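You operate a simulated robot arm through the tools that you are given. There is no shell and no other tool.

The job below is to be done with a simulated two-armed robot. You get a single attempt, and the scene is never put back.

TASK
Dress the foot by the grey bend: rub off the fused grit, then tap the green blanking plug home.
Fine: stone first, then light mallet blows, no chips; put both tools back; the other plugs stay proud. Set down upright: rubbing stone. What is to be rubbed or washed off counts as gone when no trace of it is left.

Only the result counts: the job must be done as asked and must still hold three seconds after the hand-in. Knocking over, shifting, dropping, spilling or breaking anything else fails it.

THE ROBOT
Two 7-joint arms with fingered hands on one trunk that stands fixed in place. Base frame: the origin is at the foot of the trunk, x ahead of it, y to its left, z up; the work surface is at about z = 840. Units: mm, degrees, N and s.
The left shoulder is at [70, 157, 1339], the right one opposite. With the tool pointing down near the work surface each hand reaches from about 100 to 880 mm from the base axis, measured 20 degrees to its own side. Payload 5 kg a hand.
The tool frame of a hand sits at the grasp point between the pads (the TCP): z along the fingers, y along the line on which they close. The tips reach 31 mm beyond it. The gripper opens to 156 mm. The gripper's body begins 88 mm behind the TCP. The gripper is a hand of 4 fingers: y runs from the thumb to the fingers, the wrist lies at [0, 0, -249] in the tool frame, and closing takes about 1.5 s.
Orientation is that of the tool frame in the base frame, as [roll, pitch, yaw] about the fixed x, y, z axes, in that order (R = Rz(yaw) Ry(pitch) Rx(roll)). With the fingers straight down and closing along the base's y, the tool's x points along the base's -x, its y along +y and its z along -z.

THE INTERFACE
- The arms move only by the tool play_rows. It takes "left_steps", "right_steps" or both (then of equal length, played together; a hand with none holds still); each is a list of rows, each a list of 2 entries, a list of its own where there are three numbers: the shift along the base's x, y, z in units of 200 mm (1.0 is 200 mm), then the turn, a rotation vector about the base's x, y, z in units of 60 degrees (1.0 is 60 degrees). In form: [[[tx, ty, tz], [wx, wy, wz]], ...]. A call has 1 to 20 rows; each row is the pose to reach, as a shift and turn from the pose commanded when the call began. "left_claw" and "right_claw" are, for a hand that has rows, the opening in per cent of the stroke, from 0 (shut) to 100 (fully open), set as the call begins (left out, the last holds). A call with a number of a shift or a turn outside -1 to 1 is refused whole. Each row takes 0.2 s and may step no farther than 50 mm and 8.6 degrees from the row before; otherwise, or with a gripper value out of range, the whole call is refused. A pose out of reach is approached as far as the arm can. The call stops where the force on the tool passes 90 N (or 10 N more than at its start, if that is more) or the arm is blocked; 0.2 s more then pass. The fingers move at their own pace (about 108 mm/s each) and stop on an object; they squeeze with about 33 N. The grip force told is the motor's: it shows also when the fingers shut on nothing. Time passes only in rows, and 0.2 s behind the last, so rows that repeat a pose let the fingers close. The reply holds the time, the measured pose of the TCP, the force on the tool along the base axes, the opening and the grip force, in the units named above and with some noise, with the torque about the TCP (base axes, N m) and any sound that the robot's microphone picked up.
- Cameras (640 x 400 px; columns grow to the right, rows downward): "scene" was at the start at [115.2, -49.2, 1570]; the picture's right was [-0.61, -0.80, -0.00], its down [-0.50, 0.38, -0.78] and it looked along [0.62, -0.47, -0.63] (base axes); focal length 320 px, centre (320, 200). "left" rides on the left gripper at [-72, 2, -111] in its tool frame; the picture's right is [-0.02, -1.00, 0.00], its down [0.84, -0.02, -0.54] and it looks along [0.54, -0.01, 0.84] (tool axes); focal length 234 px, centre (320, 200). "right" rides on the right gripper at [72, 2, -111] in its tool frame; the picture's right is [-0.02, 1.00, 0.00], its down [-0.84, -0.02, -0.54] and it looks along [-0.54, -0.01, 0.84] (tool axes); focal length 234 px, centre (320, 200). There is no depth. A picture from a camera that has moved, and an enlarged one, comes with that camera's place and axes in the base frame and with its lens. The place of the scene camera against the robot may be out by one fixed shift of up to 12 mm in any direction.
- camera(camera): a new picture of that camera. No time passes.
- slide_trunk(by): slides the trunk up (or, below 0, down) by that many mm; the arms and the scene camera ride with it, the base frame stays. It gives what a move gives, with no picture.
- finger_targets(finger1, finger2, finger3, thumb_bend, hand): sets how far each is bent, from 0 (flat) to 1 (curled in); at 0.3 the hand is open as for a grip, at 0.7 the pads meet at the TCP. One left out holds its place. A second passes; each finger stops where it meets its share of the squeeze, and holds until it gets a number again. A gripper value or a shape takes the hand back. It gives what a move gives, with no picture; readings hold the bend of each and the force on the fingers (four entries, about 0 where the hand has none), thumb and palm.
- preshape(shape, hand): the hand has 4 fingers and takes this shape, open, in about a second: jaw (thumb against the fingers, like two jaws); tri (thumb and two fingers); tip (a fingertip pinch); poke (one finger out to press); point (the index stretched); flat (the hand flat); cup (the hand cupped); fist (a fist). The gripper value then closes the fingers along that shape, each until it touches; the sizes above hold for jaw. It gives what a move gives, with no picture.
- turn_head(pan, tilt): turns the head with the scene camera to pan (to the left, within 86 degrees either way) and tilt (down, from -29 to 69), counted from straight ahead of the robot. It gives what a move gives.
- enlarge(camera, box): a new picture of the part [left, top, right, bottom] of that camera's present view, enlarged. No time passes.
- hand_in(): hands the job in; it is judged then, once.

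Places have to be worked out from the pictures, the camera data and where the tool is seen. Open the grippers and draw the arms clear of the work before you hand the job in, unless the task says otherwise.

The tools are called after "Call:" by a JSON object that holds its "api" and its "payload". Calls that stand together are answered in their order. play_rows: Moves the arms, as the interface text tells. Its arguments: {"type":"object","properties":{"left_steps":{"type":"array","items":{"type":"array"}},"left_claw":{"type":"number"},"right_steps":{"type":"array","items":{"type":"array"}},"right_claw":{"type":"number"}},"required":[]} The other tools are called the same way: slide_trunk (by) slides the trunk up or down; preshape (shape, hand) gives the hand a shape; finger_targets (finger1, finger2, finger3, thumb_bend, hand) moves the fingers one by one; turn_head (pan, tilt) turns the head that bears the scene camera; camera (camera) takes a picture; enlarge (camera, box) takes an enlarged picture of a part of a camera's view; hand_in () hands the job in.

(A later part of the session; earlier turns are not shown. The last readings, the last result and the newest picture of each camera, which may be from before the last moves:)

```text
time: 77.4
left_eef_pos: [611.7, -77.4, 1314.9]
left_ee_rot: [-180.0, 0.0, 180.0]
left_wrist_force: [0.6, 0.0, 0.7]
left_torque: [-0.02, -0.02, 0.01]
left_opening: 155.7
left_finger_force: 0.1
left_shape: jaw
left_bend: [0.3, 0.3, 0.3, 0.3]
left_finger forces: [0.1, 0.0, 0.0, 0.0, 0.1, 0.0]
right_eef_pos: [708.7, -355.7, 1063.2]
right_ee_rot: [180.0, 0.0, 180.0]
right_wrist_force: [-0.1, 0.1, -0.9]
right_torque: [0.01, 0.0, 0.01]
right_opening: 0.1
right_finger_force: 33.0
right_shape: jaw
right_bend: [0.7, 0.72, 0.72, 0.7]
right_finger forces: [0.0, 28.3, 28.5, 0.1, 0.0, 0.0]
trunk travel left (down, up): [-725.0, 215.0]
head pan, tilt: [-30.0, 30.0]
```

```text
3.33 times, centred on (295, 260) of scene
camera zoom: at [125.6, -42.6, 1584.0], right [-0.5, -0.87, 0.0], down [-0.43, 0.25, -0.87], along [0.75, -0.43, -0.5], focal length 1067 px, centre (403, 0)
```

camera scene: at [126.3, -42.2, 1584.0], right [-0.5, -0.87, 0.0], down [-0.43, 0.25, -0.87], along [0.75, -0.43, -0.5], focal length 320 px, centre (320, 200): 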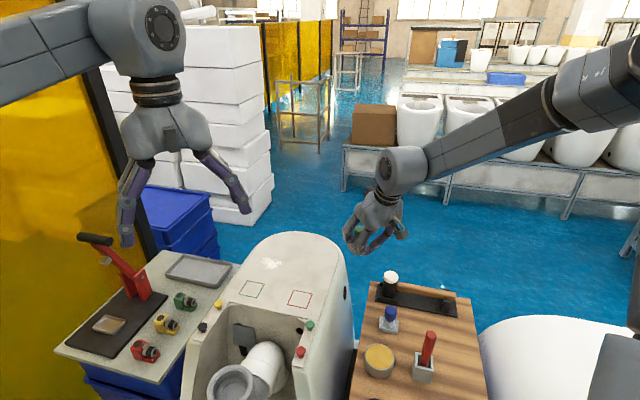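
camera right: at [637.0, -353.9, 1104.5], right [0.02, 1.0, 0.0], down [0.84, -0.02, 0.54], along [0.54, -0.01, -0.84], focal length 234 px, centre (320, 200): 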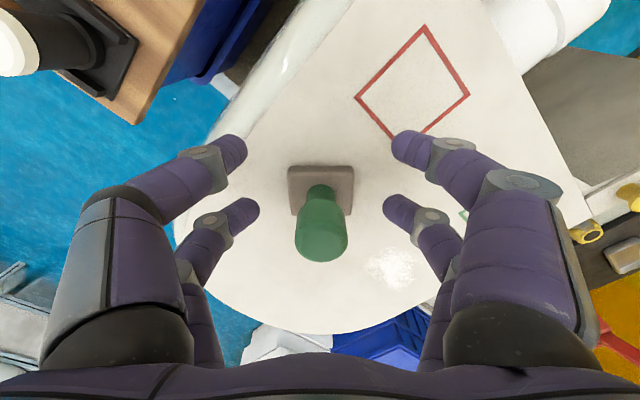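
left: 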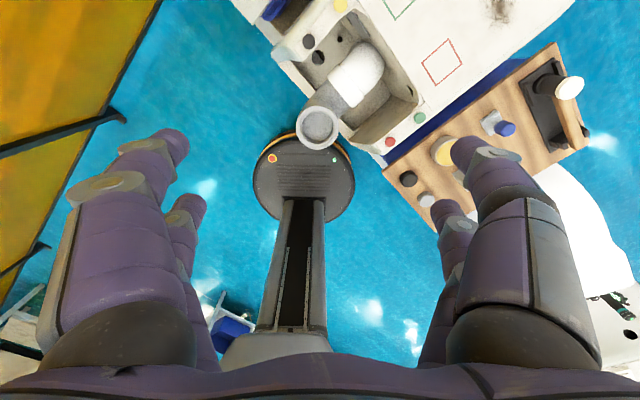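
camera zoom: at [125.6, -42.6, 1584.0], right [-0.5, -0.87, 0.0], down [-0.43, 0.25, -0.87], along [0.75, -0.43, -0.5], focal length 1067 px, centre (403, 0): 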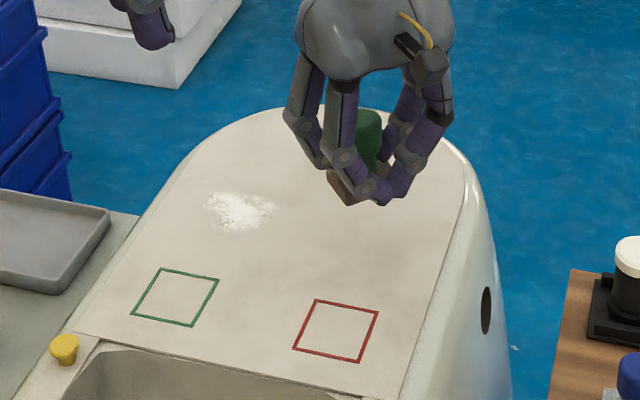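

Grip is solid and the surface is clean. Carrying the stone back high, turning to yaw -45° on the way.

Call:
{"api": "play_rows", "payload": {"right_steps": [[[-0.12, -0.08, 0.03], [0, 0, -0.12]], [[-0.26, -0.18, 0.03], [0, 0, -0.25]], [[-0.4, -0.28, 0.03], [0, 0, -0.38]], [[-0.54, -0.38, 0.03], [0, 0, -0.51]], [[-0.68, -0.48, 0.03], [0, 0, -0.64]], [[-0.82, -0.57, 0.03], [0, 0, -0.75]], [[-0.9, -0.63, 0.03], [0, 0, -0.75]]]}}

Call:
{"api": "play_rows", "payload": {"right_steps": [[[-0.15, -0.11, 0], [0, 0, 0]], [[-0.3, -0.22, 0], [0, 0, 0]], [[-0.45, -0.34, 0], [0, 0, 0]], [[-0.6, -0.45, 0], [0, 0, 0]], [[-0.72, -0.52, 0], [0, 0, 0]], [[-0.74, -0.525, 0], [0, 0, 0]], [[-0.74, -0.525, 0], [0, 0, 0]]]}}

Call:
{"api": "camera", "payload": {"camera": "right"}}

```text
time: 79.0
left_eef_pos: [611.4, -77.9, 1314.2]
left_ee_rot: [180.0, 0.0, 180.0]
left_wrist_force: [-0.6, 0.0, -0.4]
left_torque: [0.05, 0.0, 0.03]
left_opening: 155.8
left_finger_force: 0.0
left_shape: jaw
left_bend: [0.3, 0.3, 0.3, 0.3]
left_finger forces: [0.1, 0.1, 0.0, 0.0, 0.1, 0.1]
right_eef_pos: [530.4, -482.9, 1069.0]
right_ee_rot: [180.0, 0.0, 135.1]
right_wrist_force: [-0.2, -0.5, -0.6]
right_torque: [0.03, -0.01, -0.03]
right_opening: 0.0
right_finger_force: 33.2
right_shape: jaw
right_bend: [0.7, 0.72, 0.72, 0.7]
right_finger forces: [0.0, 28.4, 28.8, 0.0, 0.0, 0.0]
trunk travel left (down, up): [-725.0, 215.0]
head pan, tilt: [-30.0, 30.0]
```

```text
time: 80.6
left_eef_pos: [612.1, -78.2, 1313.8]
left_ee_rot: [180.0, 0.0, -179.9]
left_wrist_force: [-0.8, 0.0, -0.4]
left_torque: [0.01, 0.0, 0.03]
left_opening: 155.9
left_finger_force: 0.0
left_shape: jaw
left_bend: [0.3, 0.3, 0.3, 0.3]
left_finger forces: [0.0, 0.1, 0.0, 0.0, 0.0, 0.1]
right_eef_pos: [382.8, -587.9, 1067.8]
right_ee_rot: [179.9, 0.1, 135.1]
right_wrist_force: [0.0, -0.1, -0.6]
right_torque: [0.02, 0.02, -0.01]
right_opening: 0.2
right_finger_force: 33.3
right_shape: jaw
right_bend: [0.7, 0.72, 0.72, 0.7]
right_finger forces: [0.0, 28.5, 29.0, 0.1, 0.0, 0.0]
trunk travel left (down, up): [-725.0, 215.0]
head pan, tilt: [-30.0, 30.0]
```

```text
taken
camera right: at [330.8, -534.9, 1180.1], right [0.72, 0.69, 0.0], down [0.58, -0.61, 0.54], along [0.38, -0.39, -0.84], focal length 234 px, centre (320, 200)
```

right: 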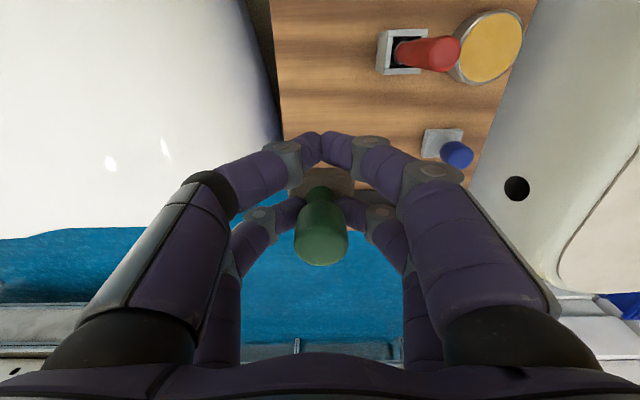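

Aligned above the stone's home spot. Descending to just above the table.

Call:
{"api": "play_rows", "payload": {"right_steps": [[[-0.009, 0.004, -0.2], [0, 0, 0]], [[-0.009, 0.004, -0.42], [0, 0, 0]], [[-0.009, 0.004, -0.62], [0, 0, 0]], [[-0.009, 0.004, -0.76], [0, 0, 0]], [[-0.009, 0.004, -0.815], [0, 0, 0]], [[-0.009, 0.004, -0.815], [0, 0, 0]]]}}

Call:
{"api": "enlarge", "payload": {"camera": "scene", "box": [400, 260, 510, 380]}}

Call:
{"api": "camera", "payload": {"camera": "right"}}

```text
time: 82.0
left_eef_pos: [612.2, -77.8, 1313.2]
left_ee_rot: [-179.9, 0.0, 180.0]
left_wrist_force: [-0.4, 0.1, 1.0]
left_torque: [0.03, -0.01, 0.0]
left_opening: 155.9
left_finger_force: 0.0
left_shape: jaw
left_bend: [0.3, 0.3, 0.3, 0.3]
left_finger forces: [0.1, 0.0, 0.0, 0.0, 0.0, 0.1]
right_eef_pos: [381.4, -585.4, 904.4]
right_ee_rot: [179.9, -0.1, 135.0]
right_wrist_force: [-0.1, -0.8, -0.1]
right_torque: [0.03, 0.03, -0.02]
right_opening: 0.1
right_finger_force: 32.4
right_shape: jaw
right_bend: [0.7, 0.72, 0.72, 0.7]
right_finger forces: [0.0, 28.5, 28.9, 0.0, 0.0, 0.0]
trunk travel left (down, up): [-725.0, 215.0]
head pan, tilt: [-30.0, 30.0]
```

```text
3.33 times, centred on (455, 320) of scene
camera zoom: at [125.0, -42.5, 1584.1], right [-0.5, -0.87, 0.0], down [-0.43, 0.25, -0.87], along [0.75, -0.43, -0.5], focal length 1067 px, centre (-130, -200)
```

zoom: 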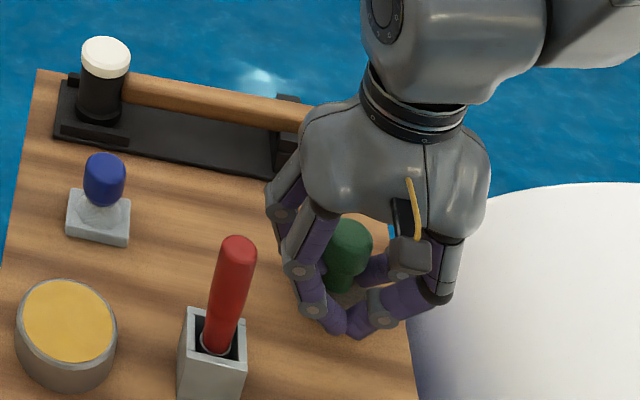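

```text
taken
camera right: at [329.6, -532.7, 1015.6], right [0.72, 0.69, 0.0], down [0.58, -0.61, 0.54], along [0.38, -0.39, -0.84], focal length 234 px, centre (320, 200)
```

right: 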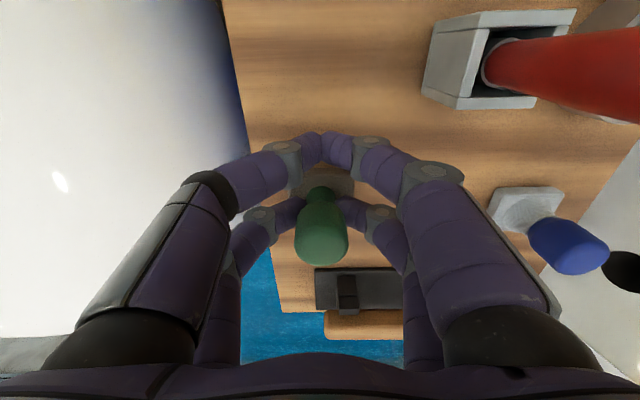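

Now lowering in fine steps until the stone touches.

Call:
{"api": "play_rows", "payload": {"right_steps": [[[0, 0, -0.01], [0, 0, 0]], [[0, 0, -0.02], [0, 0, 0]], [[0, 0, -0.025], [0, 0, 0]]]}}

Call:
{"api": "play_rows", "payload": {"right_steps": [[[0, 0, -0.004], [0, 0, 0]], [[0, 0, -0.006], [0, 0, 0]]]}}

```text
time: 82.8
left_eef_pos: [612.7, -77.6, 1314.3]
left_ee_rot: [179.9, 0.0, -179.9]
left_wrist_force: [0.0, -0.4, 0.2]
left_torque: [0.01, -0.02, 0.02]
left_opening: 156.0
left_finger_force: 0.0
left_shape: jaw
left_bend: [0.3, 0.3, 0.3, 0.3]
left_finger forces: [0.1, 0.0, 0.0, 0.0, 0.0, 0.0]
right_eef_pos: [380.6, -585.9, 899.9]
right_ee_rot: [-179.9, 0.0, 134.9]
right_wrist_force: [0.3, -0.4, -1.1]
right_torque: [0.02, 0.02, 0.02]
right_opening: 0.0
right_finger_force: 33.4
right_shape: jaw
right_bend: [0.7, 0.72, 0.72, 0.7]
right_finger forces: [0.1, 28.5, 28.9, 0.0, 0.0, 0.0]
trunk travel left (down, up): [-725.0, 215.0]
head pan, tilt: [-30.0, 30.0]
```

```text
time: 83.4
left_eef_pos: [612.7, -77.6, 1314.0]
left_ee_rot: [180.0, -0.1, 180.0]
left_wrist_force: [0.2, 0.2, 0.7]
left_torque: [-0.01, -0.02, -0.01]
left_opening: 155.8
left_finger_force: 0.0
left_shape: jaw
left_bend: [0.3, 0.3, 0.3, 0.3]
left_finger forces: [0.0, 0.0, 0.1, 0.1, 0.0, 0.1]
right_eef_pos: [381.3, -585.9, 898.8]
right_ee_rot: [179.9, 0.0, 135.1]
right_wrist_force: [0.6, -0.8, -0.9]
right_torque: [0.02, 0.0, 0.05]
right_opening: 0.1
right_finger_force: 33.2
right_shape: jaw
right_bend: [0.7, 0.72, 0.72, 0.7]
right_finger forces: [0.1, 28.6, 29.0, 0.0, 0.0, 0.1]
trunk travel left (down, up): [-725.0, 215.0]
head pan, tilt: [-30.0, 30.0]
```

Call:
{"api": "play_rows", "payload": {"right_steps": [[[0, 0, -0.004], [0, 0, 0]], [[0, 0, -0.008], [0, 0, 0]]]}}

Call:
{"api": "play_rows", "payload": {"right_steps": [[[0, 0, -0.004], [0, 0, 0]], [[0, 0, -0.006], [0, 0, 0]]]}}

```text
time: 84.0
left_eef_pos: [613.1, -77.3, 1314.3]
left_ee_rot: [180.0, 0.0, -180.0]
left_wrist_force: [-0.2, -0.6, 0.1]
left_torque: [-0.02, -0.02, 0.01]
left_opening: 155.9
left_finger_force: 0.0
left_shape: jaw
left_bend: [0.3, 0.3, 0.3, 0.3]
left_finger forces: [0.0, 0.0, 0.0, 0.0, 0.0, 0.1]
right_eef_pos: [380.6, -585.2, 897.8]
right_ee_rot: [180.0, 0.0, 135.0]
right_wrist_force: [0.1, -0.4, -0.8]
right_torque: [0.01, 0.01, 0.0]
right_opening: 0.1
right_finger_force: 33.3
right_shape: jaw
right_bend: [0.7, 0.72, 0.72, 0.7]
right_finger forces: [0.0, 28.5, 28.9, 0.0, 0.0, 0.0]
trunk travel left (down, up): [-725.0, 215.0]
head pan, tilt: [-30.0, 30.0]
```

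```text
time: 84.6
left_eef_pos: [611.9, -78.4, 1314.6]
left_ee_rot: [180.0, 0.1, 180.0]
left_wrist_force: [-0.6, 0.7, 0.0]
left_torque: [0.01, -0.02, 0.0]
left_opening: 155.7
left_finger_force: 0.0
left_shape: jaw
left_bend: [0.3, 0.3, 0.3, 0.3]
left_finger forces: [0.0, 0.0, 0.0, 0.0, 0.1, 0.0]
right_eef_pos: [380.4, -587.0, 895.8]
right_ee_rot: [180.0, -0.1, 135.0]
right_wrist_force: [0.0, -0.2, -1.6]
right_torque: [-0.01, 0.03, 0.0]
right_opening: 0.0
right_finger_force: 33.2
right_shape: jaw
right_bend: [0.7, 0.72, 0.72, 0.7]
right_finger forces: [0.0, 28.6, 28.9, 0.1, 0.0, 0.0]
trunk travel left (down, up): [-725.0, 215.0]
head pan, tilt: [-30.0, 30.0]
```

Call:
{"api": "play_rows", "payload": {"right_steps": [[[0, 0, -0.004], [0, 0, 0]], [[0, 0, -0.006], [0, 0, 0]]]}}

Call:
{"api": "enlarge", "payload": {"camera": "scene", "box": [430, 290, 490, 360]}}

```text
time: 85.2
left_eef_pos: [612.5, -77.2, 1314.2]
left_ee_rot: [-179.9, 0.0, -179.9]
left_wrist_force: [0.5, -0.4, 0.0]
left_torque: [-0.01, -0.03, 0.02]
left_opening: 155.9
left_finger_force: 0.1
left_shape: jaw
left_bend: [0.3, 0.3, 0.3, 0.3]
left_finger forces: [0.1, 0.1, 0.0, 0.0, 0.1, 0.0]
right_eef_pos: [380.6, -586.2, 895.3]
right_ee_rot: [180.0, -0.1, 135.0]
right_wrist_force: [-0.4, 0.4, -0.5]
right_torque: [0.04, 0.01, -0.01]
right_opening: 0.0
right_finger_force: 33.1
right_shape: jaw
right_bend: [0.7, 0.72, 0.72, 0.7]
right_finger forces: [0.1, 28.6, 28.9, 0.0, 0.1, 0.0]
trunk travel left (down, up): [-725.0, 215.0]
head pan, tilt: [-30.0, 30.0]
```

```text
5.71 times, centred on (460, 325) of scene
camera zoom: at [125.6, -42.7, 1584.0], right [-0.5, -0.87, 0.0], down [-0.43, 0.25, -0.87], along [0.75, -0.43, -0.5], focal length 1830 px, centre (-480, -514)
```

zoom: 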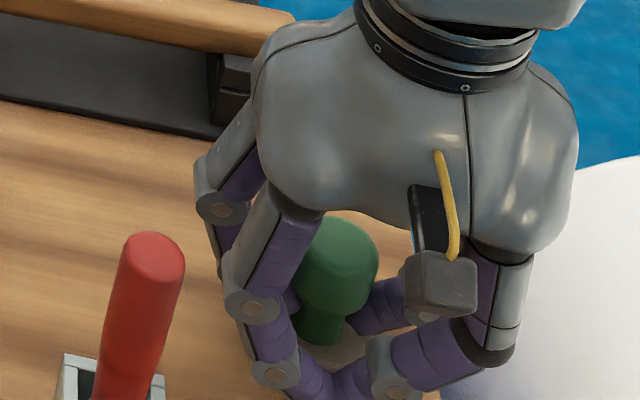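

No contact yet. Continuing in small steps.

Call:
{"api": "play_rows", "payload": {"right_steps": [[[0, 0, -0.004], [0, 0, 0]], [[0, 0, -0.008], [0, 0, 0]]]}}

Call:
{"api": "play_rows", "payload": {"right_steps": [[[0, 0, -0.004], [0, 0, 0]], [[0, 0, -0.006], [0, 0, 0]]]}}

```text
time: 85.8
left_eef_pos: [612.0, -78.7, 1314.0]
left_ee_rot: [180.0, -0.1, 180.0]
left_wrist_force: [-1.3, -0.6, -0.1]
left_torque: [0.01, 0.02, -0.02]
left_opening: 156.1
left_finger_force: 0.1
left_shape: jaw
left_bend: [0.3, 0.3, 0.3, 0.3]
left_finger forces: [0.1, 0.1, 0.0, 0.0, 0.0, 0.1]
right_eef_pos: [381.4, -585.8, 894.3]
right_ee_rot: [179.9, 0.0, 135.1]
right_wrist_force: [-0.4, -0.5, -0.4]
right_torque: [0.01, 0.03, 0.02]
right_opening: 0.0
right_finger_force: 32.9
right_shape: jaw
right_bend: [0.7, 0.72, 0.72, 0.7]
right_finger forces: [0.0, 28.5, 28.9, 0.1, 0.1, 0.0]
trunk travel left (down, up): [-725.0, 215.0]
head pan, tilt: [-30.0, 30.0]
```

```text
time: 86.4
left_eef_pos: [610.9, -77.9, 1314.0]
left_ee_rot: [180.0, -0.1, -180.0]
left_wrist_force: [-0.7, -0.1, 0.0]
left_torque: [0.02, 0.01, -0.01]
left_opening: 155.8
left_finger_force: 0.0
left_shape: jaw
left_bend: [0.3, 0.3, 0.3, 0.3]
left_finger forces: [0.0, 0.0, 0.0, 0.0, 0.0, 0.0]
right_eef_pos: [380.3, -585.8, 891.8]
right_ee_rot: [-180.0, 0.0, 134.9]
right_wrist_force: [0.7, -0.4, -0.6]
right_torque: [0.0, 0.02, -0.01]
right_opening: 0.2
right_finger_force: 32.9
right_shape: jaw
right_bend: [0.7, 0.72, 0.72, 0.7]
right_finger forces: [0.1, 28.5, 29.0, 0.1, 0.0, 0.0]
trunk travel left (down, up): [-725.0, 215.0]
head pan, tilt: [-30.0, 30.0]
```

Possibly the closing fingers lift the stone a few mm in the grip. Checking the view before continuing.

Call:
{"api": "enlarge", "payload": {"camera": "right", "box": [240, 120, 400, 280]}}

Call:
{"api": "play_rows", "payload": {"right_steps": [[[0, 0, -0.004], [0, 0, 0]], [[0, 0, -0.008], [0, 0, 0]]]}}

```text
2.50 times, centred on (320, 200) of right
camera zoom: at [329.5, -533.1, 1003.4], right [0.72, 0.69, 0.0], down [0.58, -0.61, 0.54], along [0.38, -0.39, -0.84], focal length 585 px, centre (320, 200)
```

zoom: 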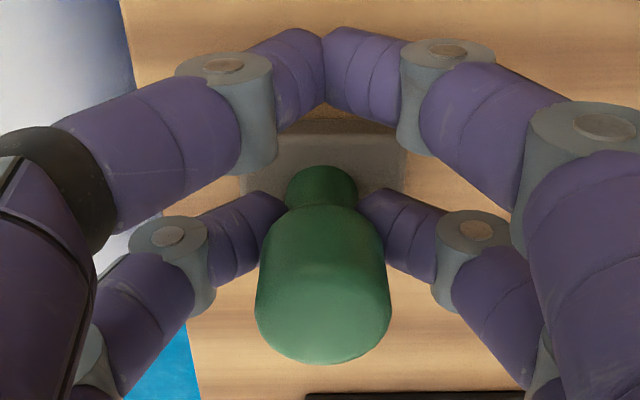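

```text
time: 87.0
left_eef_pos: [610.3, -77.6, 1315.5]
left_ee_rot: [180.0, -0.1, -180.0]
left_wrist_force: [0.4, 0.3, -0.2]
left_torque: [0.0, 0.01, 0.0]
left_opening: 156.1
left_finger_force: 0.1
left_shape: jaw
left_bend: [0.3, 0.3, 0.3, 0.3]
left_finger forces: [0.0, 0.0, 0.0, 0.0, 0.0, 0.1]
right_eef_pos: [380.0, -585.3, 890.4]
right_ee_rot: [-180.0, -0.1, 135.0]
right_wrist_force: [-0.9, -0.3, 3.1]
right_torque: [-0.06, -0.03, -0.03]
right_opening: 0.0
right_finger_force: 33.3
right_shape: jaw
right_bend: [0.7, 0.73, 0.73, 0.7]
right_finger forces: [0.0, 29.0, 30.0, 0.1, 0.1, 0.0]
trunk travel left (down, up): [-725.0, 215.0]
head pan, tilt: [-30.0, 30.0]
```

Contact with 3 N. Pressing 0.5 mm and then releasing.

Call:
{"api": "play_rows", "payload": {"right_steps": [[[0, 0, -0.003], [0, 0, 0]], [[0, 0, -0.003], [0, 0, 0]]]}}

Call:
{"api": "play_rows", "payload": {"right_steps": [[[0, 0, 0], [0, 0, 0]], [[0, 0, 0], [0, 0, 0]], [[0, 0, 0], [0, 0, 0]], [[0, 0, 0], [0, 0, 0]], [[0, 0, 0], [0, 0, 0]], [[0, 0, 0], [0, 0, 0]]], "right_claw": 55}}

Call:
{"api": "camera", "payload": {"camera": "right"}}

Call:
{"api": "enlarge", "payload": {"camera": "scene", "box": [400, 260, 510, 380]}}

```text
time: 87.6
left_eef_pos: [611.7, -78.4, 1315.4]
left_ee_rot: [179.9, 0.0, 179.9]
left_wrist_force: [-0.5, -0.4, 0.0]
left_torque: [0.05, 0.0, 0.0]
left_opening: 156.1
left_finger_force: 0.1
left_shape: jaw
left_bend: [0.3, 0.3, 0.3, 0.3]
left_finger forces: [0.1, 0.1, 0.0, 0.1, 0.0, 0.0]
right_eef_pos: [381.0, -585.9, 890.8]
right_ee_rot: [-179.9, 0.1, 135.1]
right_wrist_force: [0.5, 0.0, 5.4]
right_torque: [-0.07, -0.12, 0.02]
right_opening: 0.1
right_finger_force: 33.1
right_shape: jaw
right_bend: [0.7, 0.73, 0.73, 0.7]
right_finger forces: [0.1, 30.3, 29.9, 0.0, 0.1, 0.0]
trunk travel left (down, up): [-725.0, 215.0]
head pan, tilt: [-30.0, 30.0]
```

```text
time: 89.0
left_eef_pos: [612.0, -77.5, 1314.3]
left_ee_rot: [-180.0, 0.0, 180.0]
left_wrist_force: [0.8, -0.4, -0.4]
left_torque: [0.01, 0.0, 0.01]
left_opening: 156.0
left_finger_force: 0.0
left_shape: jaw
left_bend: [0.3, 0.3, 0.3, 0.3]
left_finger forces: [0.0, 0.0, 0.0, 0.0, 0.0, 0.1]
right_eef_pos: [379.6, -586.1, 891.0]
right_ee_rot: [179.9, 0.1, 135.0]
right_wrist_force: [0.4, 0.4, -1.0]
right_torque: [0.03, -0.01, -0.01]
right_opening: 85.3
right_finger_force: 0.0
right_shape: jaw
right_bend: [0.72, 0.72, 0.72, 0.7]
right_finger forces: [0.0, 0.0, 0.1, 0.0, 0.0, 0.0]
trunk travel left (down, up): [-725.0, 215.0]
head pan, tilt: [-30.0, 30.0]
```

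```text
taken
camera right: at [328.9, -533.2, 1001.6], right [0.72, 0.69, 0.0], down [0.58, -0.61, 0.54], along [0.38, -0.39, -0.84], focal length 234 px, centre (320, 200)
```

right: 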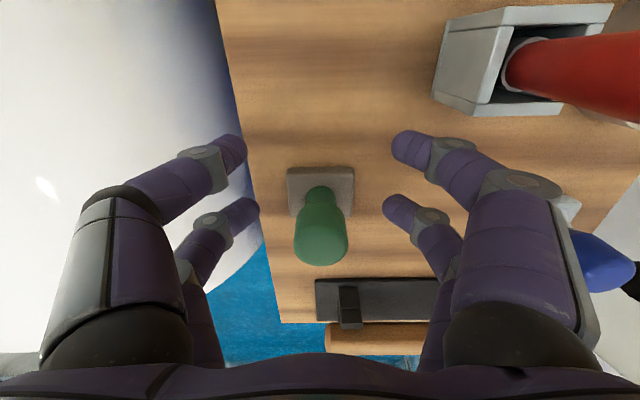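

```text
3.33 times, centred on (455, 320) of scene
camera zoom: at [125.4, -42.5, 1584.1], right [-0.5, -0.87, 0.0], down [-0.43, 0.25, -0.87], along [0.75, -0.43, -0.5], focal length 1067 px, centre (-130, -200)
```

zoom: 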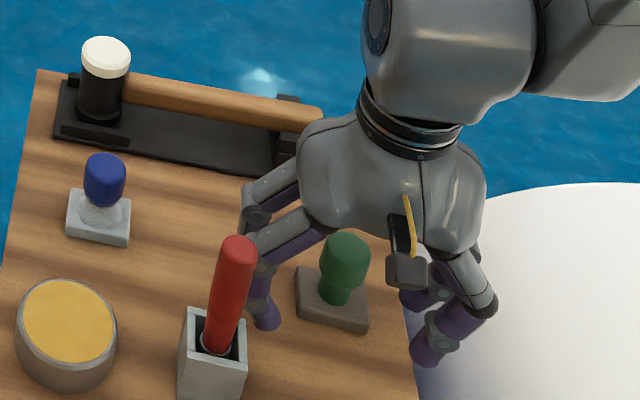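

Stone stands upright on the table. Raising the hand straight up and checking its position.

Call:
{"api": "play_rows", "payload": {"right_steps": [[[0, 0, 0.1], [0, 0, 0]], [[0, 0, 0.25], [0, 0, 0]], [[0, 0, 0.4], [0, 0, 0]], [[0.04, -0.03, 0.5], [0, 0, 0]], [[0.09, -0.07, 0.55], [0, 0, 0]], [[0.09, -0.07, 0.55], [0, 0, 0]]]}}

Call:
{"api": "enlarge", "payload": {"camera": "right", "box": [270, 90, 370, 190]}}

Call:
{"api": "enlarge", "payload": {"camera": "scene", "box": [340, 200, 520, 400]}}

```text
time: 90.4
left_eef_pos: [613.0, -78.7, 1314.2]
left_ee_rot: [180.0, 0.0, -180.0]
left_wrist_force: [-0.1, -0.3, 0.7]
left_torque: [0.0, 0.0, -0.02]
left_opening: 155.9
left_finger_force: 0.0
left_shape: jaw
left_bend: [0.3, 0.3, 0.3, 0.3]
left_finger forces: [0.0, 0.1, 0.1, 0.0, 0.0, 0.1]
right_eef_pos: [399.0, -599.6, 1000.2]
right_ee_rot: [179.9, 0.0, 135.1]
right_wrist_force: [0.5, -0.5, -0.5]
right_torque: [-0.03, -0.01, 0.02]
right_opening: 85.5
right_finger_force: 0.2
right_shape: jaw
right_bend: [0.72, 0.72, 0.72, 0.7]
right_finger forces: [0.0, 0.1, 0.0, 0.1, 0.0, 0.0]
trunk travel left (down, up): [-725.0, 215.0]
head pan, tilt: [-30.0, 30.0]
```

```text
4.00 times, centred on (320, 140) of right
camera zoom: at [347.6, -547.2, 1111.8], right [0.72, 0.69, 0.0], down [0.58, -0.61, 0.54], along [0.38, -0.39, -0.84], focal length 937 px, centre (320, 440)
```

zoom: 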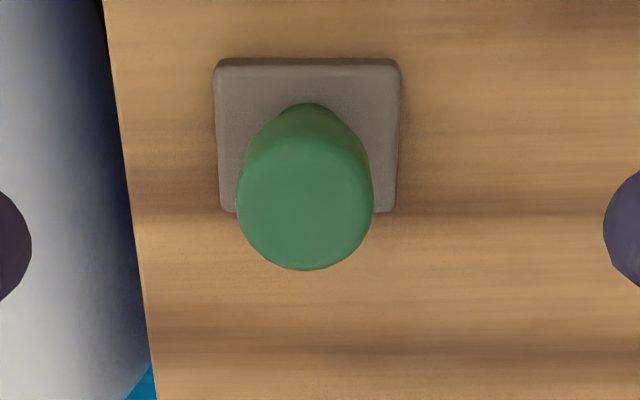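

```text
2.00 times, centred on (430, 300) of scene
camera zoom: at [125.2, -42.7, 1584.1], right [-0.5, -0.87, 0.0], down [-0.43, 0.25, -0.87], along [0.75, -0.43, -0.5], focal length 640 px, centre (100, 0)
```

zoom: 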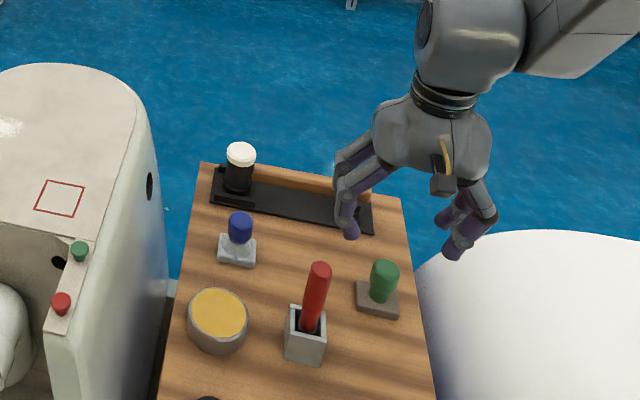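

The stone is back, upright, within a few mm of its old spot. For the mallet I need the hand turned so it closes across the handle, and the trunk lowered for reach. First I'll raise both hands, move the left arm out of the way and turn the right hand back to yaw 0.

Call:
{"api": "play_rows", "payload": {"right_steps": [[[0, 0, 0.2], [0, 0, 0.12]], [[0, 0, 0.4], [0, 0, 0.25]], [[0, 0, 0.6], [0, 0, 0.38]], [[0, 0, 0.8], [0, 0, 0.51]], [[0, 0, 1.0], [0, 0, 0.64]], [[0, 0, 1.0], [0, 0, 0.75]], [[0, 0, 1.0], [0, 0, 0.75]]], "left_steps": [[[-0.08, 0.08, 0.1], [0, 0, 0]], [[-0.16, 0.16, 0.2], [0, 0, 0]], [[-0.24, 0.24, 0.3], [0, 0, 0]], [[-0.32, 0.32, 0.4], [0, 0, 0]], [[-0.4, 0.4, 0.5], [0, 0, 0]], [[-0.5, 0.5, 0.6], [0, 0, 0]], [[-0.5, 0.5, 0.6], [0, 0, 0]]]}}

Call:
{"api": "play_rows", "payload": {"right_steps": [[[0.05, 0, 0], [0, 0, 0.12]], [[0.1, 0, 0], [0, 0, 0.25]], [[0.2, 0, 0], [0, 0, 0.38]], [[0.3, 0, 0], [0, 0, 0.51]], [[0.4, 0, 0], [0, 0, 0.64]], [[0.5, 0, 0], [0, 0, 0.75]], [[0.5, 0, 0], [0, 0, 0.75]]]}}

Call:
{"api": "camera", "payload": {"camera": "right"}}

Call:
{"api": "camera", "payload": {"camera": "scene"}}

```text
time: 92.0
left_eef_pos: [510.6, 22.8, 1433.7]
left_ee_rot: [-179.9, -0.1, -180.0]
left_wrist_force: [-0.3, 0.0, 0.3]
left_torque: [0.0, 0.06, 0.0]
left_opening: 155.8
left_finger_force: 0.1
left_shape: jaw
left_bend: [0.3, 0.3, 0.3, 0.3]
left_finger forces: [0.0, 0.0, 0.1, 0.0, 0.0, 0.1]
right_eef_pos: [400.3, -602.0, 1197.5]
right_ee_rot: [179.9, -0.1, -179.9]
right_wrist_force: [0.4, -0.2, -0.2]
right_torque: [-0.01, 0.01, 0.01]
right_opening: 85.5
right_finger_force: 0.1
right_shape: jaw
right_bend: [0.72, 0.72, 0.72, 0.7]
right_finger forces: [0.1, 0.1, 0.0, 0.0, 0.0, 0.0]
trunk travel left (down, up): [-725.0, 215.0]
head pan, tilt: [-30.0, 30.0]
```

```text
time: 93.6
left_eef_pos: [510.8, 21.5, 1434.0]
left_ee_rot: [180.0, 0.0, 180.0]
left_wrist_force: [0.3, 0.0, 0.4]
left_torque: [0.01, -0.02, 0.02]
left_opening: 155.9
left_finger_force: 0.0
left_shape: jaw
left_bend: [0.3, 0.3, 0.3, 0.3]
left_finger forces: [0.1, 0.0, 0.0, 0.0, 0.1, 0.0]
right_eef_pos: [499.0, -600.7, 1201.5]
right_ee_rot: [180.0, -0.1, -134.9]
right_wrist_force: [0.4, -0.2, 0.5]
right_torque: [-0.03, 0.0, 0.01]
right_opening: 85.3
right_finger_force: 0.0
right_shape: jaw
right_bend: [0.72, 0.72, 0.72, 0.7]
right_finger forces: [0.0, 0.0, 0.1, 0.0, 0.0, 0.0]
trunk travel left (down, up): [-725.0, 215.0]
head pan, tilt: [-30.0, 30.0]
```

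```text
taken
camera right: at [444.2, -649.5, 1311.7], right [-0.69, 0.72, 0.0], down [0.61, 0.58, 0.54], along [0.39, 0.38, -0.84], focal length 234 px, centre (320, 200)
```

right: 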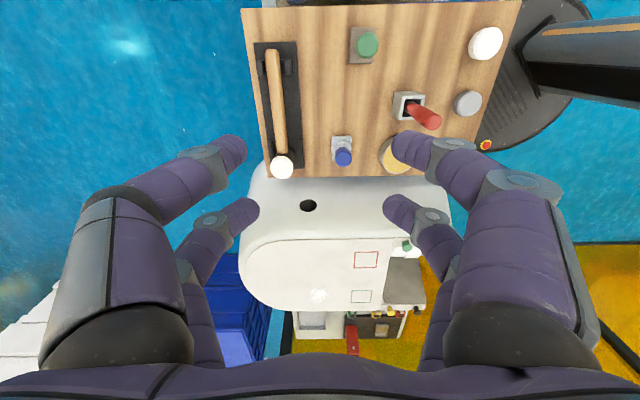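

```text
taken
camera scene: at [124.7, -42.4, 1584.1], right [-0.5, -0.87, 0.0], down [-0.43, 0.25, -0.87], along [0.75, -0.43, -0.5], focal length 320 px, centre (320, 200)
```

scene: 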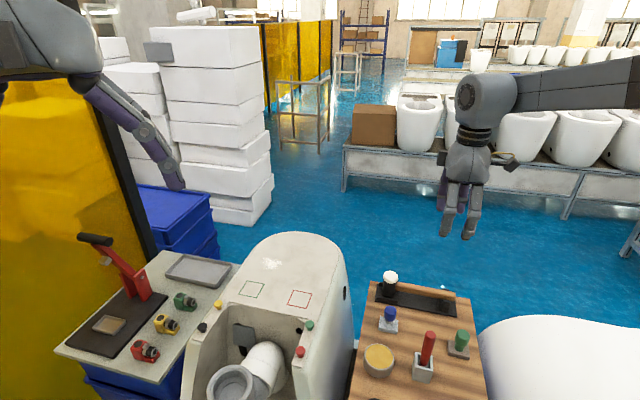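

The hand now closes across the mallet handle. Lowering the trunk by 150 mm for reach; the right hand stays well above everything.

Call:
{"api": "slide_trunk", "payload": {"by": -150}}

Call:
{"api": "camera", "payload": {"camera": "right"}}

Call:
{"api": "camera", "payload": {"camera": "scene"}}

```text
time: 95.3
left_eef_pos: [510.4, 22.2, 1284.8]
left_ee_rot: [180.0, -0.1, 180.0]
left_wrist_force: [-0.5, -0.6, 0.4]
left_torque: [0.01, 0.04, -0.03]
left_opening: 156.0
left_finger_force: 0.1
left_shape: jaw
left_bend: [0.3, 0.3, 0.3, 0.3]
left_finger forces: [0.1, 0.1, 0.0, 0.1, 0.1, 0.0]
right_eef_pos: [498.3, -600.3, 1049.7]
right_ee_rot: [-180.0, 0.0, -135.0]
right_wrist_force: [-0.4, -0.2, 1.2]
right_torque: [-0.01, 0.0, 0.01]
right_opening: 85.4
right_finger_force: 0.0
right_shape: jaw
right_bend: [0.72, 0.72, 0.72, 0.7]
right_finger forces: [0.0, 0.0, 0.1, 0.0, 0.0, 0.0]
trunk travel left (down, up): [-575.0, 365.0]
head pan, tilt: [-30.0, 30.0]
```

```text
taken
camera right: at [444.4, -649.4, 1161.6], right [-0.69, 0.72, 0.0], down [0.61, 0.58, 0.54], along [0.39, 0.38, -0.84], focal length 234 px, centre (320, 200)
```

right: 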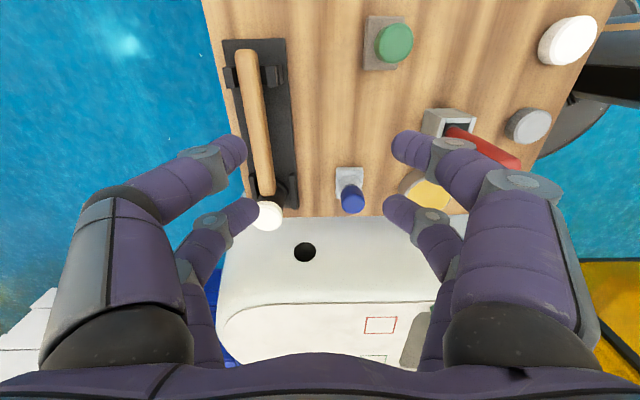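

```text
taken
camera scene: at [125.1, -42.5, 1434.2], right [-0.5, -0.87, 0.0], down [-0.43, 0.25, -0.87], along [0.75, -0.43, -0.5], focal length 320 px, centre (320, 200)
```

scene: 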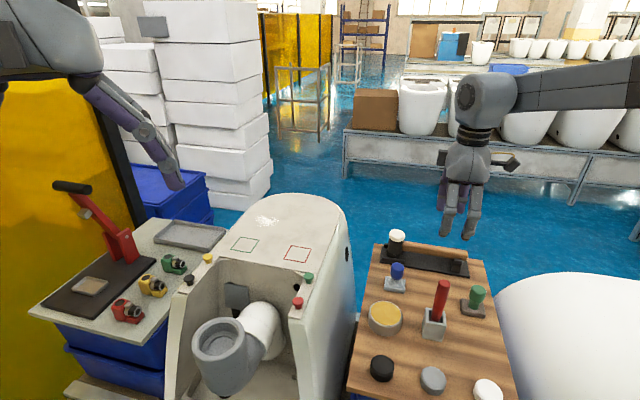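

Zooming on the mallet and cradle to measure them.

Call:
{"api": "enlarge", "payload": {"camera": "right", "box": [200, 20, 340, 240]}}

Call:
{"api": "enlarge", "payload": {"camera": "scene", "box": [360, 220, 490, 320]}}

Call:
{"api": "enlarge", "payload": {"camera": "scene", "box": [260, 250, 340, 330]}}

```text
1.82 times, centred on (270, 130) of right
camera zoom: at [444.4, -649.4, 1161.6], right [-0.69, 0.72, 0.0], down [0.61, 0.58, 0.54], along [0.39, 0.38, -0.84], focal length 426 px, centre (411, 327)
```

zoom: 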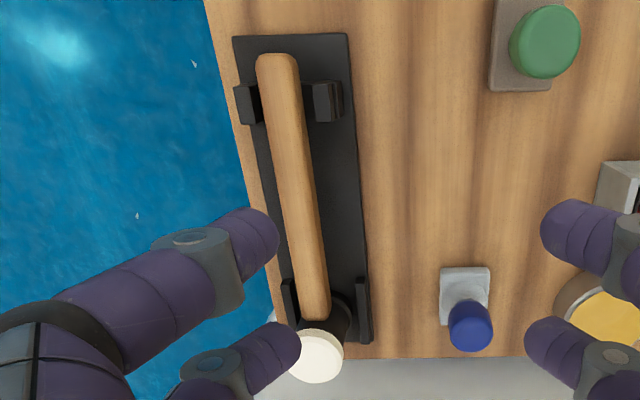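

```text
4.00 times, centred on (425, 270) of scene
camera zoom: at [125.1, -42.5, 1434.2], right [-0.5, -0.87, 0.0], down [-0.43, 0.25, -0.87], along [0.75, -0.43, -0.5], focal length 1281 px, centre (-100, -80)
```

zoom: 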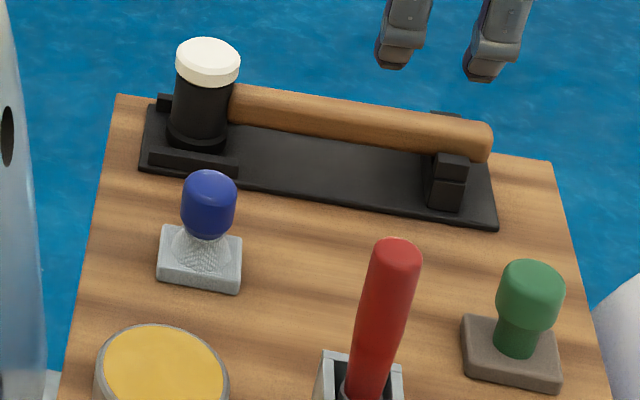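

```text
5.00 times, centred on (300, 290) of scene
camera zoom: at [125.1, -42.5, 1434.2], right [-0.5, -0.87, 0.0], down [-0.43, 0.25, -0.87], along [0.75, -0.43, -0.5], focal length 1601 px, centre (420, -250)
```

zoom: 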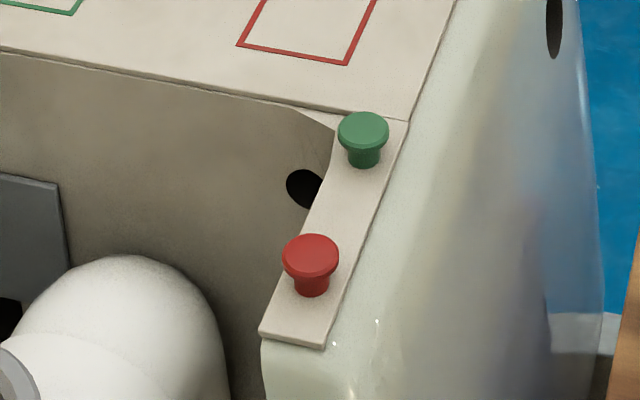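

The mallet handle's axis is at about e1=846, z≈885, with its head near e2=35. Moving to hover above the handle near the head.

Call:
{"api": "play_rows", "payload": {"right_steps": [[[0.1, -0.02, -0.05], [0, 0, 0]], [[0.2, -0.05, -0.15], [0, 0, 0]], [[0.3, -0.08, -0.25], [0, 0, 0]], [[0.4, -0.088, -0.35], [0, 0, 0]], [[0.4, -0.088, -0.4], [0, 0, 0]], [[0.4, -0.088, -0.4], [0, 0, 0]]]}}

Call:
{"api": "camera", "payload": {"camera": "right"}}

Call:
{"api": "enlarge", "payload": {"camera": "scene", "box": [360, 180, 510, 300]}}

```text
time: 96.8
left_eef_pos: [510.8, 22.4, 1284.4]
left_ee_rot: [-180.0, -0.1, 180.0]
left_wrist_force: [-0.2, 0.0, -0.4]
left_torque: [-0.01, -0.01, 0.05]
left_opening: 155.9
left_finger_force: 0.1
left_shape: jaw
left_bend: [0.3, 0.3, 0.3, 0.3]
left_finger forces: [0.1, 0.0, 0.0, 0.1, 0.0, 0.0]
right_eef_pos: [576.7, -618.3, 970.3]
right_ee_rot: [179.9, 0.0, -134.8]
right_wrist_force: [0.2, 0.2, 0.0]
right_torque: [0.02, -0.01, -0.03]
right_opening: 85.5
right_finger_force: 0.0
right_shape: jaw
right_bend: [0.72, 0.72, 0.72, 0.7]
right_finger forces: [0.0, 0.0, 0.0, 0.1, 0.1, 0.0]
trunk travel left (down, up): [-575.0, 365.0]
head pan, tilt: [-30.0, 30.0]
```

```text
taken
camera right: at [523.9, -667.0, 1080.8], right [-0.69, 0.72, 0.0], down [0.61, 0.58, 0.54], along [0.39, 0.38, -0.84], focal length 234 px, centre (320, 200)
```

right: 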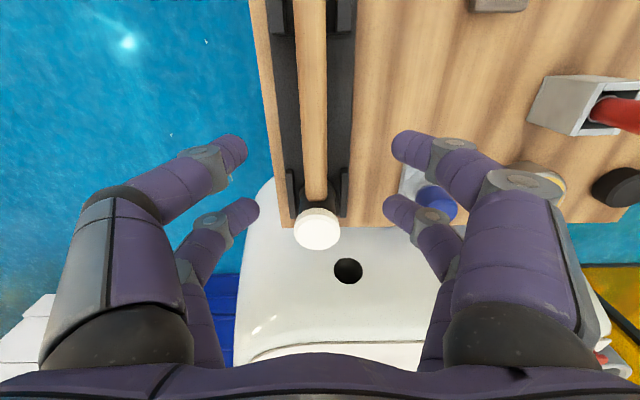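

```text
3.33 times, centred on (435, 240) of scene
camera zoom: at [125.5, -42.3, 1434.1], right [-0.5, -0.87, 0.0], down [-0.43, 0.25, -0.87], along [0.75, -0.43, -0.5], focal length 1067 px, centre (-63, 67)
```

zoom: 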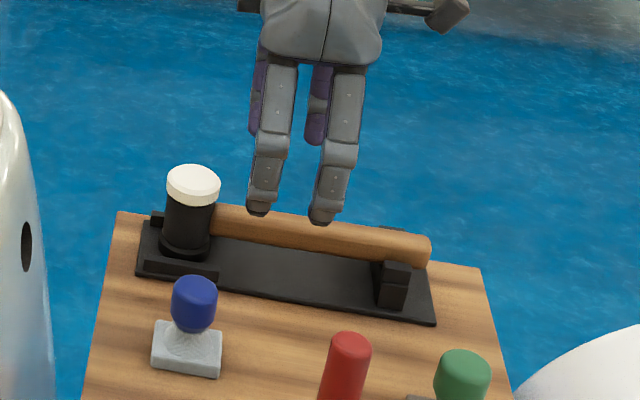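

Call:
{"api": "enlarge", "payload": {"camera": "right", "box": [240, 0, 400, 280]}}

Call:
{"api": "enlarge", "payload": {"camera": "right", "box": [270, 150, 360, 260]}}

```text
1.43 times, centred on (320, 140) of right
camera zoom: at [523.9, -667.0, 1080.8], right [-0.69, 0.72, 0.0], down [0.61, 0.58, 0.54], along [0.39, 0.38, -0.84], focal length 334 px, centre (320, 286)
```

zoom: 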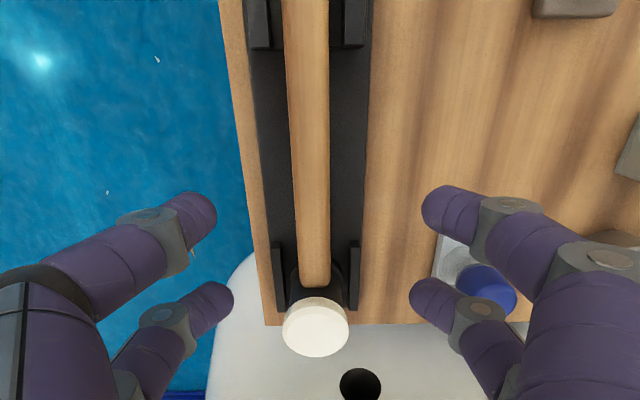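

```text
3.64 times, centred on (315, 205) of right
camera zoom: at [523.9, -667.0, 1080.8], right [-0.69, 0.72, 0.0], down [0.61, 0.58, 0.54], along [0.39, 0.38, -0.84], focal length 852 px, centre (338, 182)
```

zoom: 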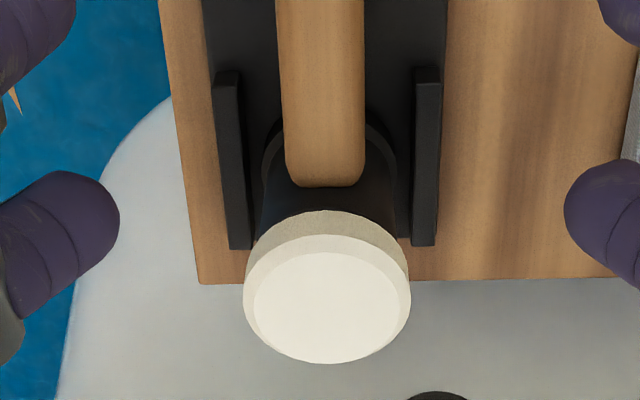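

Handle axis is at e1≈847.4, head centre e2≈38. Shifting 3 mm and descending around the handle.

Call:
{"api": "play_rows", "payload": {"right_steps": [[[0.0117, -0.0117, -0.1], [0, 0, 0]], [[0.0117, -0.0117, -0.22], [0, 0, 0]], [[0.0117, -0.0117, -0.31], [0, 0, 0]], [[0.0117, -0.0117, -0.36], [0, 0, 0]], [[0.0117, -0.0117, -0.36], [0, 0, 0]]]}}

Call:
{"api": "camera", "payload": {"camera": "right"}}

Call:
{"api": "enlarge", "payload": {"camera": "scene", "box": [370, 190, 490, 290]}}

```text
time: 98.0
left_eef_pos: [510.9, 23.4, 1285.1]
left_ee_rot: [-180.0, 0.0, 179.9]
left_wrist_force: [-0.7, 0.5, 0.0]
left_torque: [-0.01, -0.01, 0.0]
left_opening: 156.0
left_finger_force: 0.0
left_shape: jaw
left_bend: [0.3, 0.3, 0.3, 0.3]
left_finger forces: [0.0, 0.1, 0.1, 0.1, 0.0, 0.0]
right_eef_pos: [579.6, -620.4, 898.0]
right_ee_rot: [-180.0, 0.0, -135.1]
right_wrist_force: [-0.5, 0.2, -0.6]
right_torque: [0.01, 0.02, 0.02]
right_opening: 85.4
right_finger_force: 0.1
right_shape: jaw
right_bend: [0.72, 0.72, 0.72, 0.7]
right_finger forces: [0.1, 0.1, 0.0, 0.0, 0.0, 0.0]
trunk travel left (down, up): [-575.0, 365.0]
head pan, tilt: [-30.0, 30.0]
```

```text
taken
camera right: at [526.7, -669.1, 1009.9], right [-0.69, 0.72, 0.0], down [0.61, 0.58, 0.55], along [0.39, 0.38, -0.84], focal length 234 px, centre (320, 200)
```

right: 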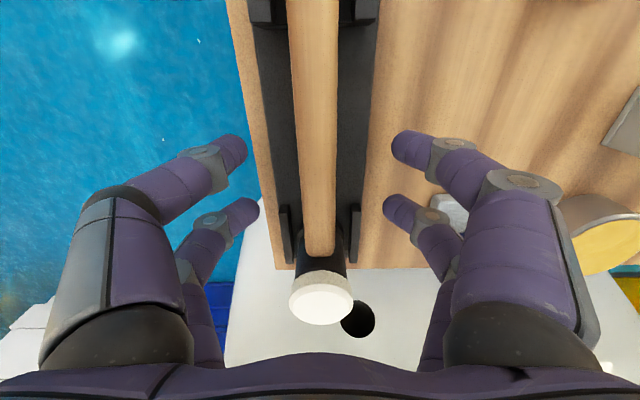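

```text
4.00 times, centred on (430, 240) of scene
camera zoom: at [125.3, -42.5, 1434.1], right [-0.5, -0.87, 0.0], down [-0.43, 0.25, -0.87], along [0.75, -0.43, -0.5], focal length 1281 px, centre (-120, 40)
```

zoom: 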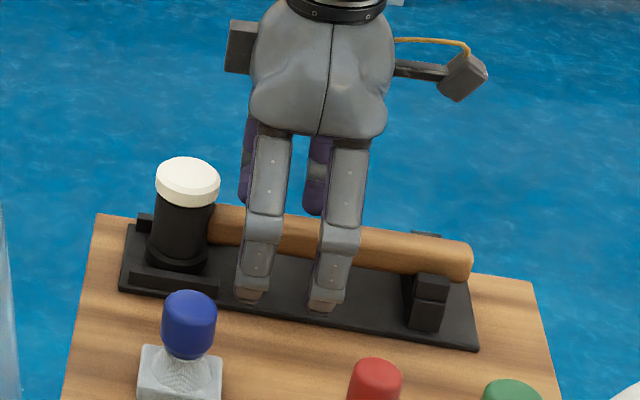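

Fingers straddle the handle symmetrically. Closing.

Call:
{"api": "play_rows", "payload": {"right_steps": [[[0, 0, 0], [0, 0, 0]], [[0, 0, 0], [0, 0, 0]], [[0, 0, 0], [0, 0, 0]], [[0, 0, 0], [0, 0, 0]], [[0, 0, 0], [0, 0, 0]], [[0, 0, 0], [0, 0, 0]], [[0, 0, 0], [0, 0, 0]], [[0, 0, 0], [0, 0, 0]]], "right_claw": 0}}

Call:
{"api": "camera", "payload": {"camera": "right"}}

Call:
{"api": "enlarge", "payload": {"camera": "scene", "box": [370, 190, 490, 290]}}

```text
time: 99.8
left_eef_pos: [511.3, 21.1, 1284.3]
left_ee_rot: [-180.0, 0.1, 180.0]
left_wrist_force: [0.0, 0.2, -0.2]
left_torque: [0.02, 0.0, 0.0]
left_opening: 155.8
left_finger_force: 0.1
left_shape: jaw
left_bend: [0.3, 0.3, 0.3, 0.3]
left_finger forces: [0.0, 0.0, 0.0, 0.0, 0.0, 0.0]
right_eef_pos: [580.5, -622.3, 898.2]
right_ee_rot: [180.0, 0.0, -135.0]
right_wrist_force: [0.3, 0.6, -0.4]
right_torque: [-0.06, 0.07, -0.01]
right_opening: 15.8
right_finger_force: 33.7
right_shape: jaw
right_bend: [0.72, 0.72, 0.72, 0.7]
right_finger forces: [29.6, 29.5, 29.2, 0.0, 29.9, 0.0]
trunk travel left (down, up): [-575.0, 365.0]
head pan, tilt: [-30.0, 30.0]
```

```text
taken
camera right: at [527.0, -669.4, 1009.6], right [-0.69, 0.72, 0.0], down [0.61, 0.58, 0.54], along [0.39, 0.38, -0.84], focal length 234 px, centre (320, 200)
```

right: 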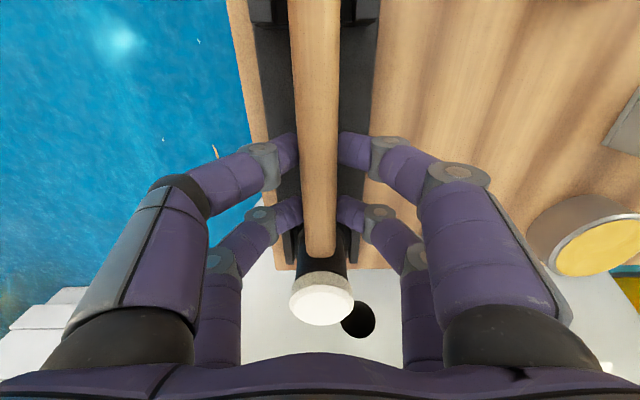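

```text
4.00 times, centred on (430, 240) of scene
camera zoom: at [125.9, -42.9, 1434.0], right [-0.5, -0.87, 0.0], down [-0.43, 0.25, -0.87], along [0.75, -0.43, -0.5], focal length 1281 px, centre (-120, 40)
```

zoom: 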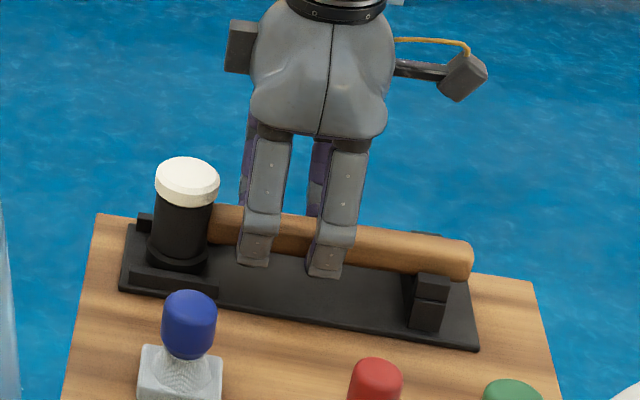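

All four fingers grip the handle with about 29 N each. Lifting straight up slowly.

Call:
{"api": "play_rows", "payload": {"right_steps": [[[0, 0, 0.03], [0, 0, 0]], [[0, 0, 0.07], [0, 0, 0]], [[0, 0, 0.12], [0, 0, 0]], [[0, 0, 0.18], [0, 0, 0]], [[0, 0, 0.25], [0, 0, 0]], [[0, 0, 0.25], [0, 0, 0]]]}}

Call:
{"api": "camera", "payload": {"camera": "right"}}

Call:
{"api": "enlarge", "payload": {"camera": "scene", "box": [370, 170, 490, 290]}}

```text
time: 101.2
left_eef_pos: [511.2, 21.8, 1283.9]
left_ee_rot: [-180.0, 0.0, 180.0]
left_wrist_force: [0.2, 0.0, 0.4]
left_torque: [0.02, -0.01, 0.02]
left_opening: 155.6
left_finger_force: 0.0
left_shape: jaw
left_bend: [0.3, 0.3, 0.3, 0.3]
left_finger forces: [0.0, 0.0, 0.0, 0.0, 0.0, 0.0]
right_eef_pos: [581.7, -621.0, 947.3]
right_ee_rot: [179.9, 0.0, -134.9]
right_wrist_force: [-0.6, -0.8, -4.6]
right_torque: [-0.11, 0.17, -0.02]
right_opening: 15.5
right_finger_force: 33.0
right_shape: jaw
right_bend: [0.72, 0.72, 0.72, 0.7]
right_finger forces: [29.9, 29.2, 29.0, 0.0, 30.1, 0.0]
trunk travel left (down, up): [-575.0, 365.0]
head pan, tilt: [-30.0, 30.0]
```

```text
taken
camera right: at [527.8, -670.2, 1059.2], right [-0.69, 0.72, 0.0], down [0.61, 0.58, 0.54], along [0.39, 0.38, -0.84], focal length 234 px, centre (320, 200)
```

right: 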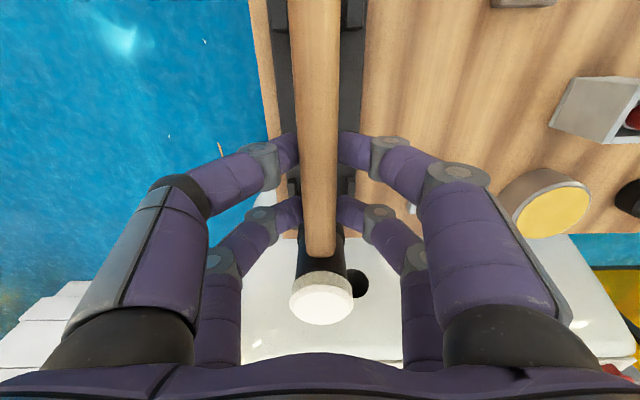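

```text
3.33 times, centred on (430, 230) of scene
camera zoom: at [126.1, -43.4, 1433.9], right [-0.5, -0.87, 0.0], down [-0.43, 0.25, -0.87], along [0.75, -0.43, -0.5], focal length 1067 px, centre (-47, 100)
```

zoom: 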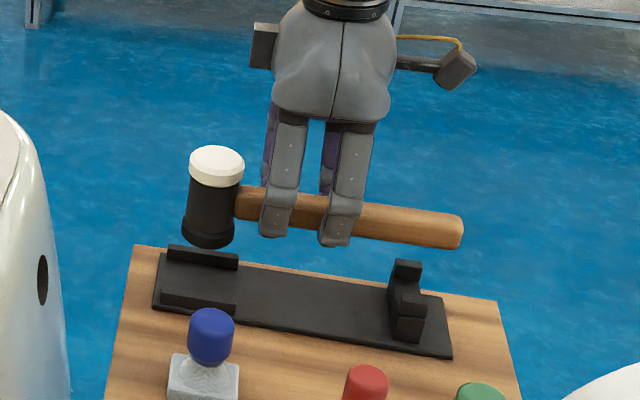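

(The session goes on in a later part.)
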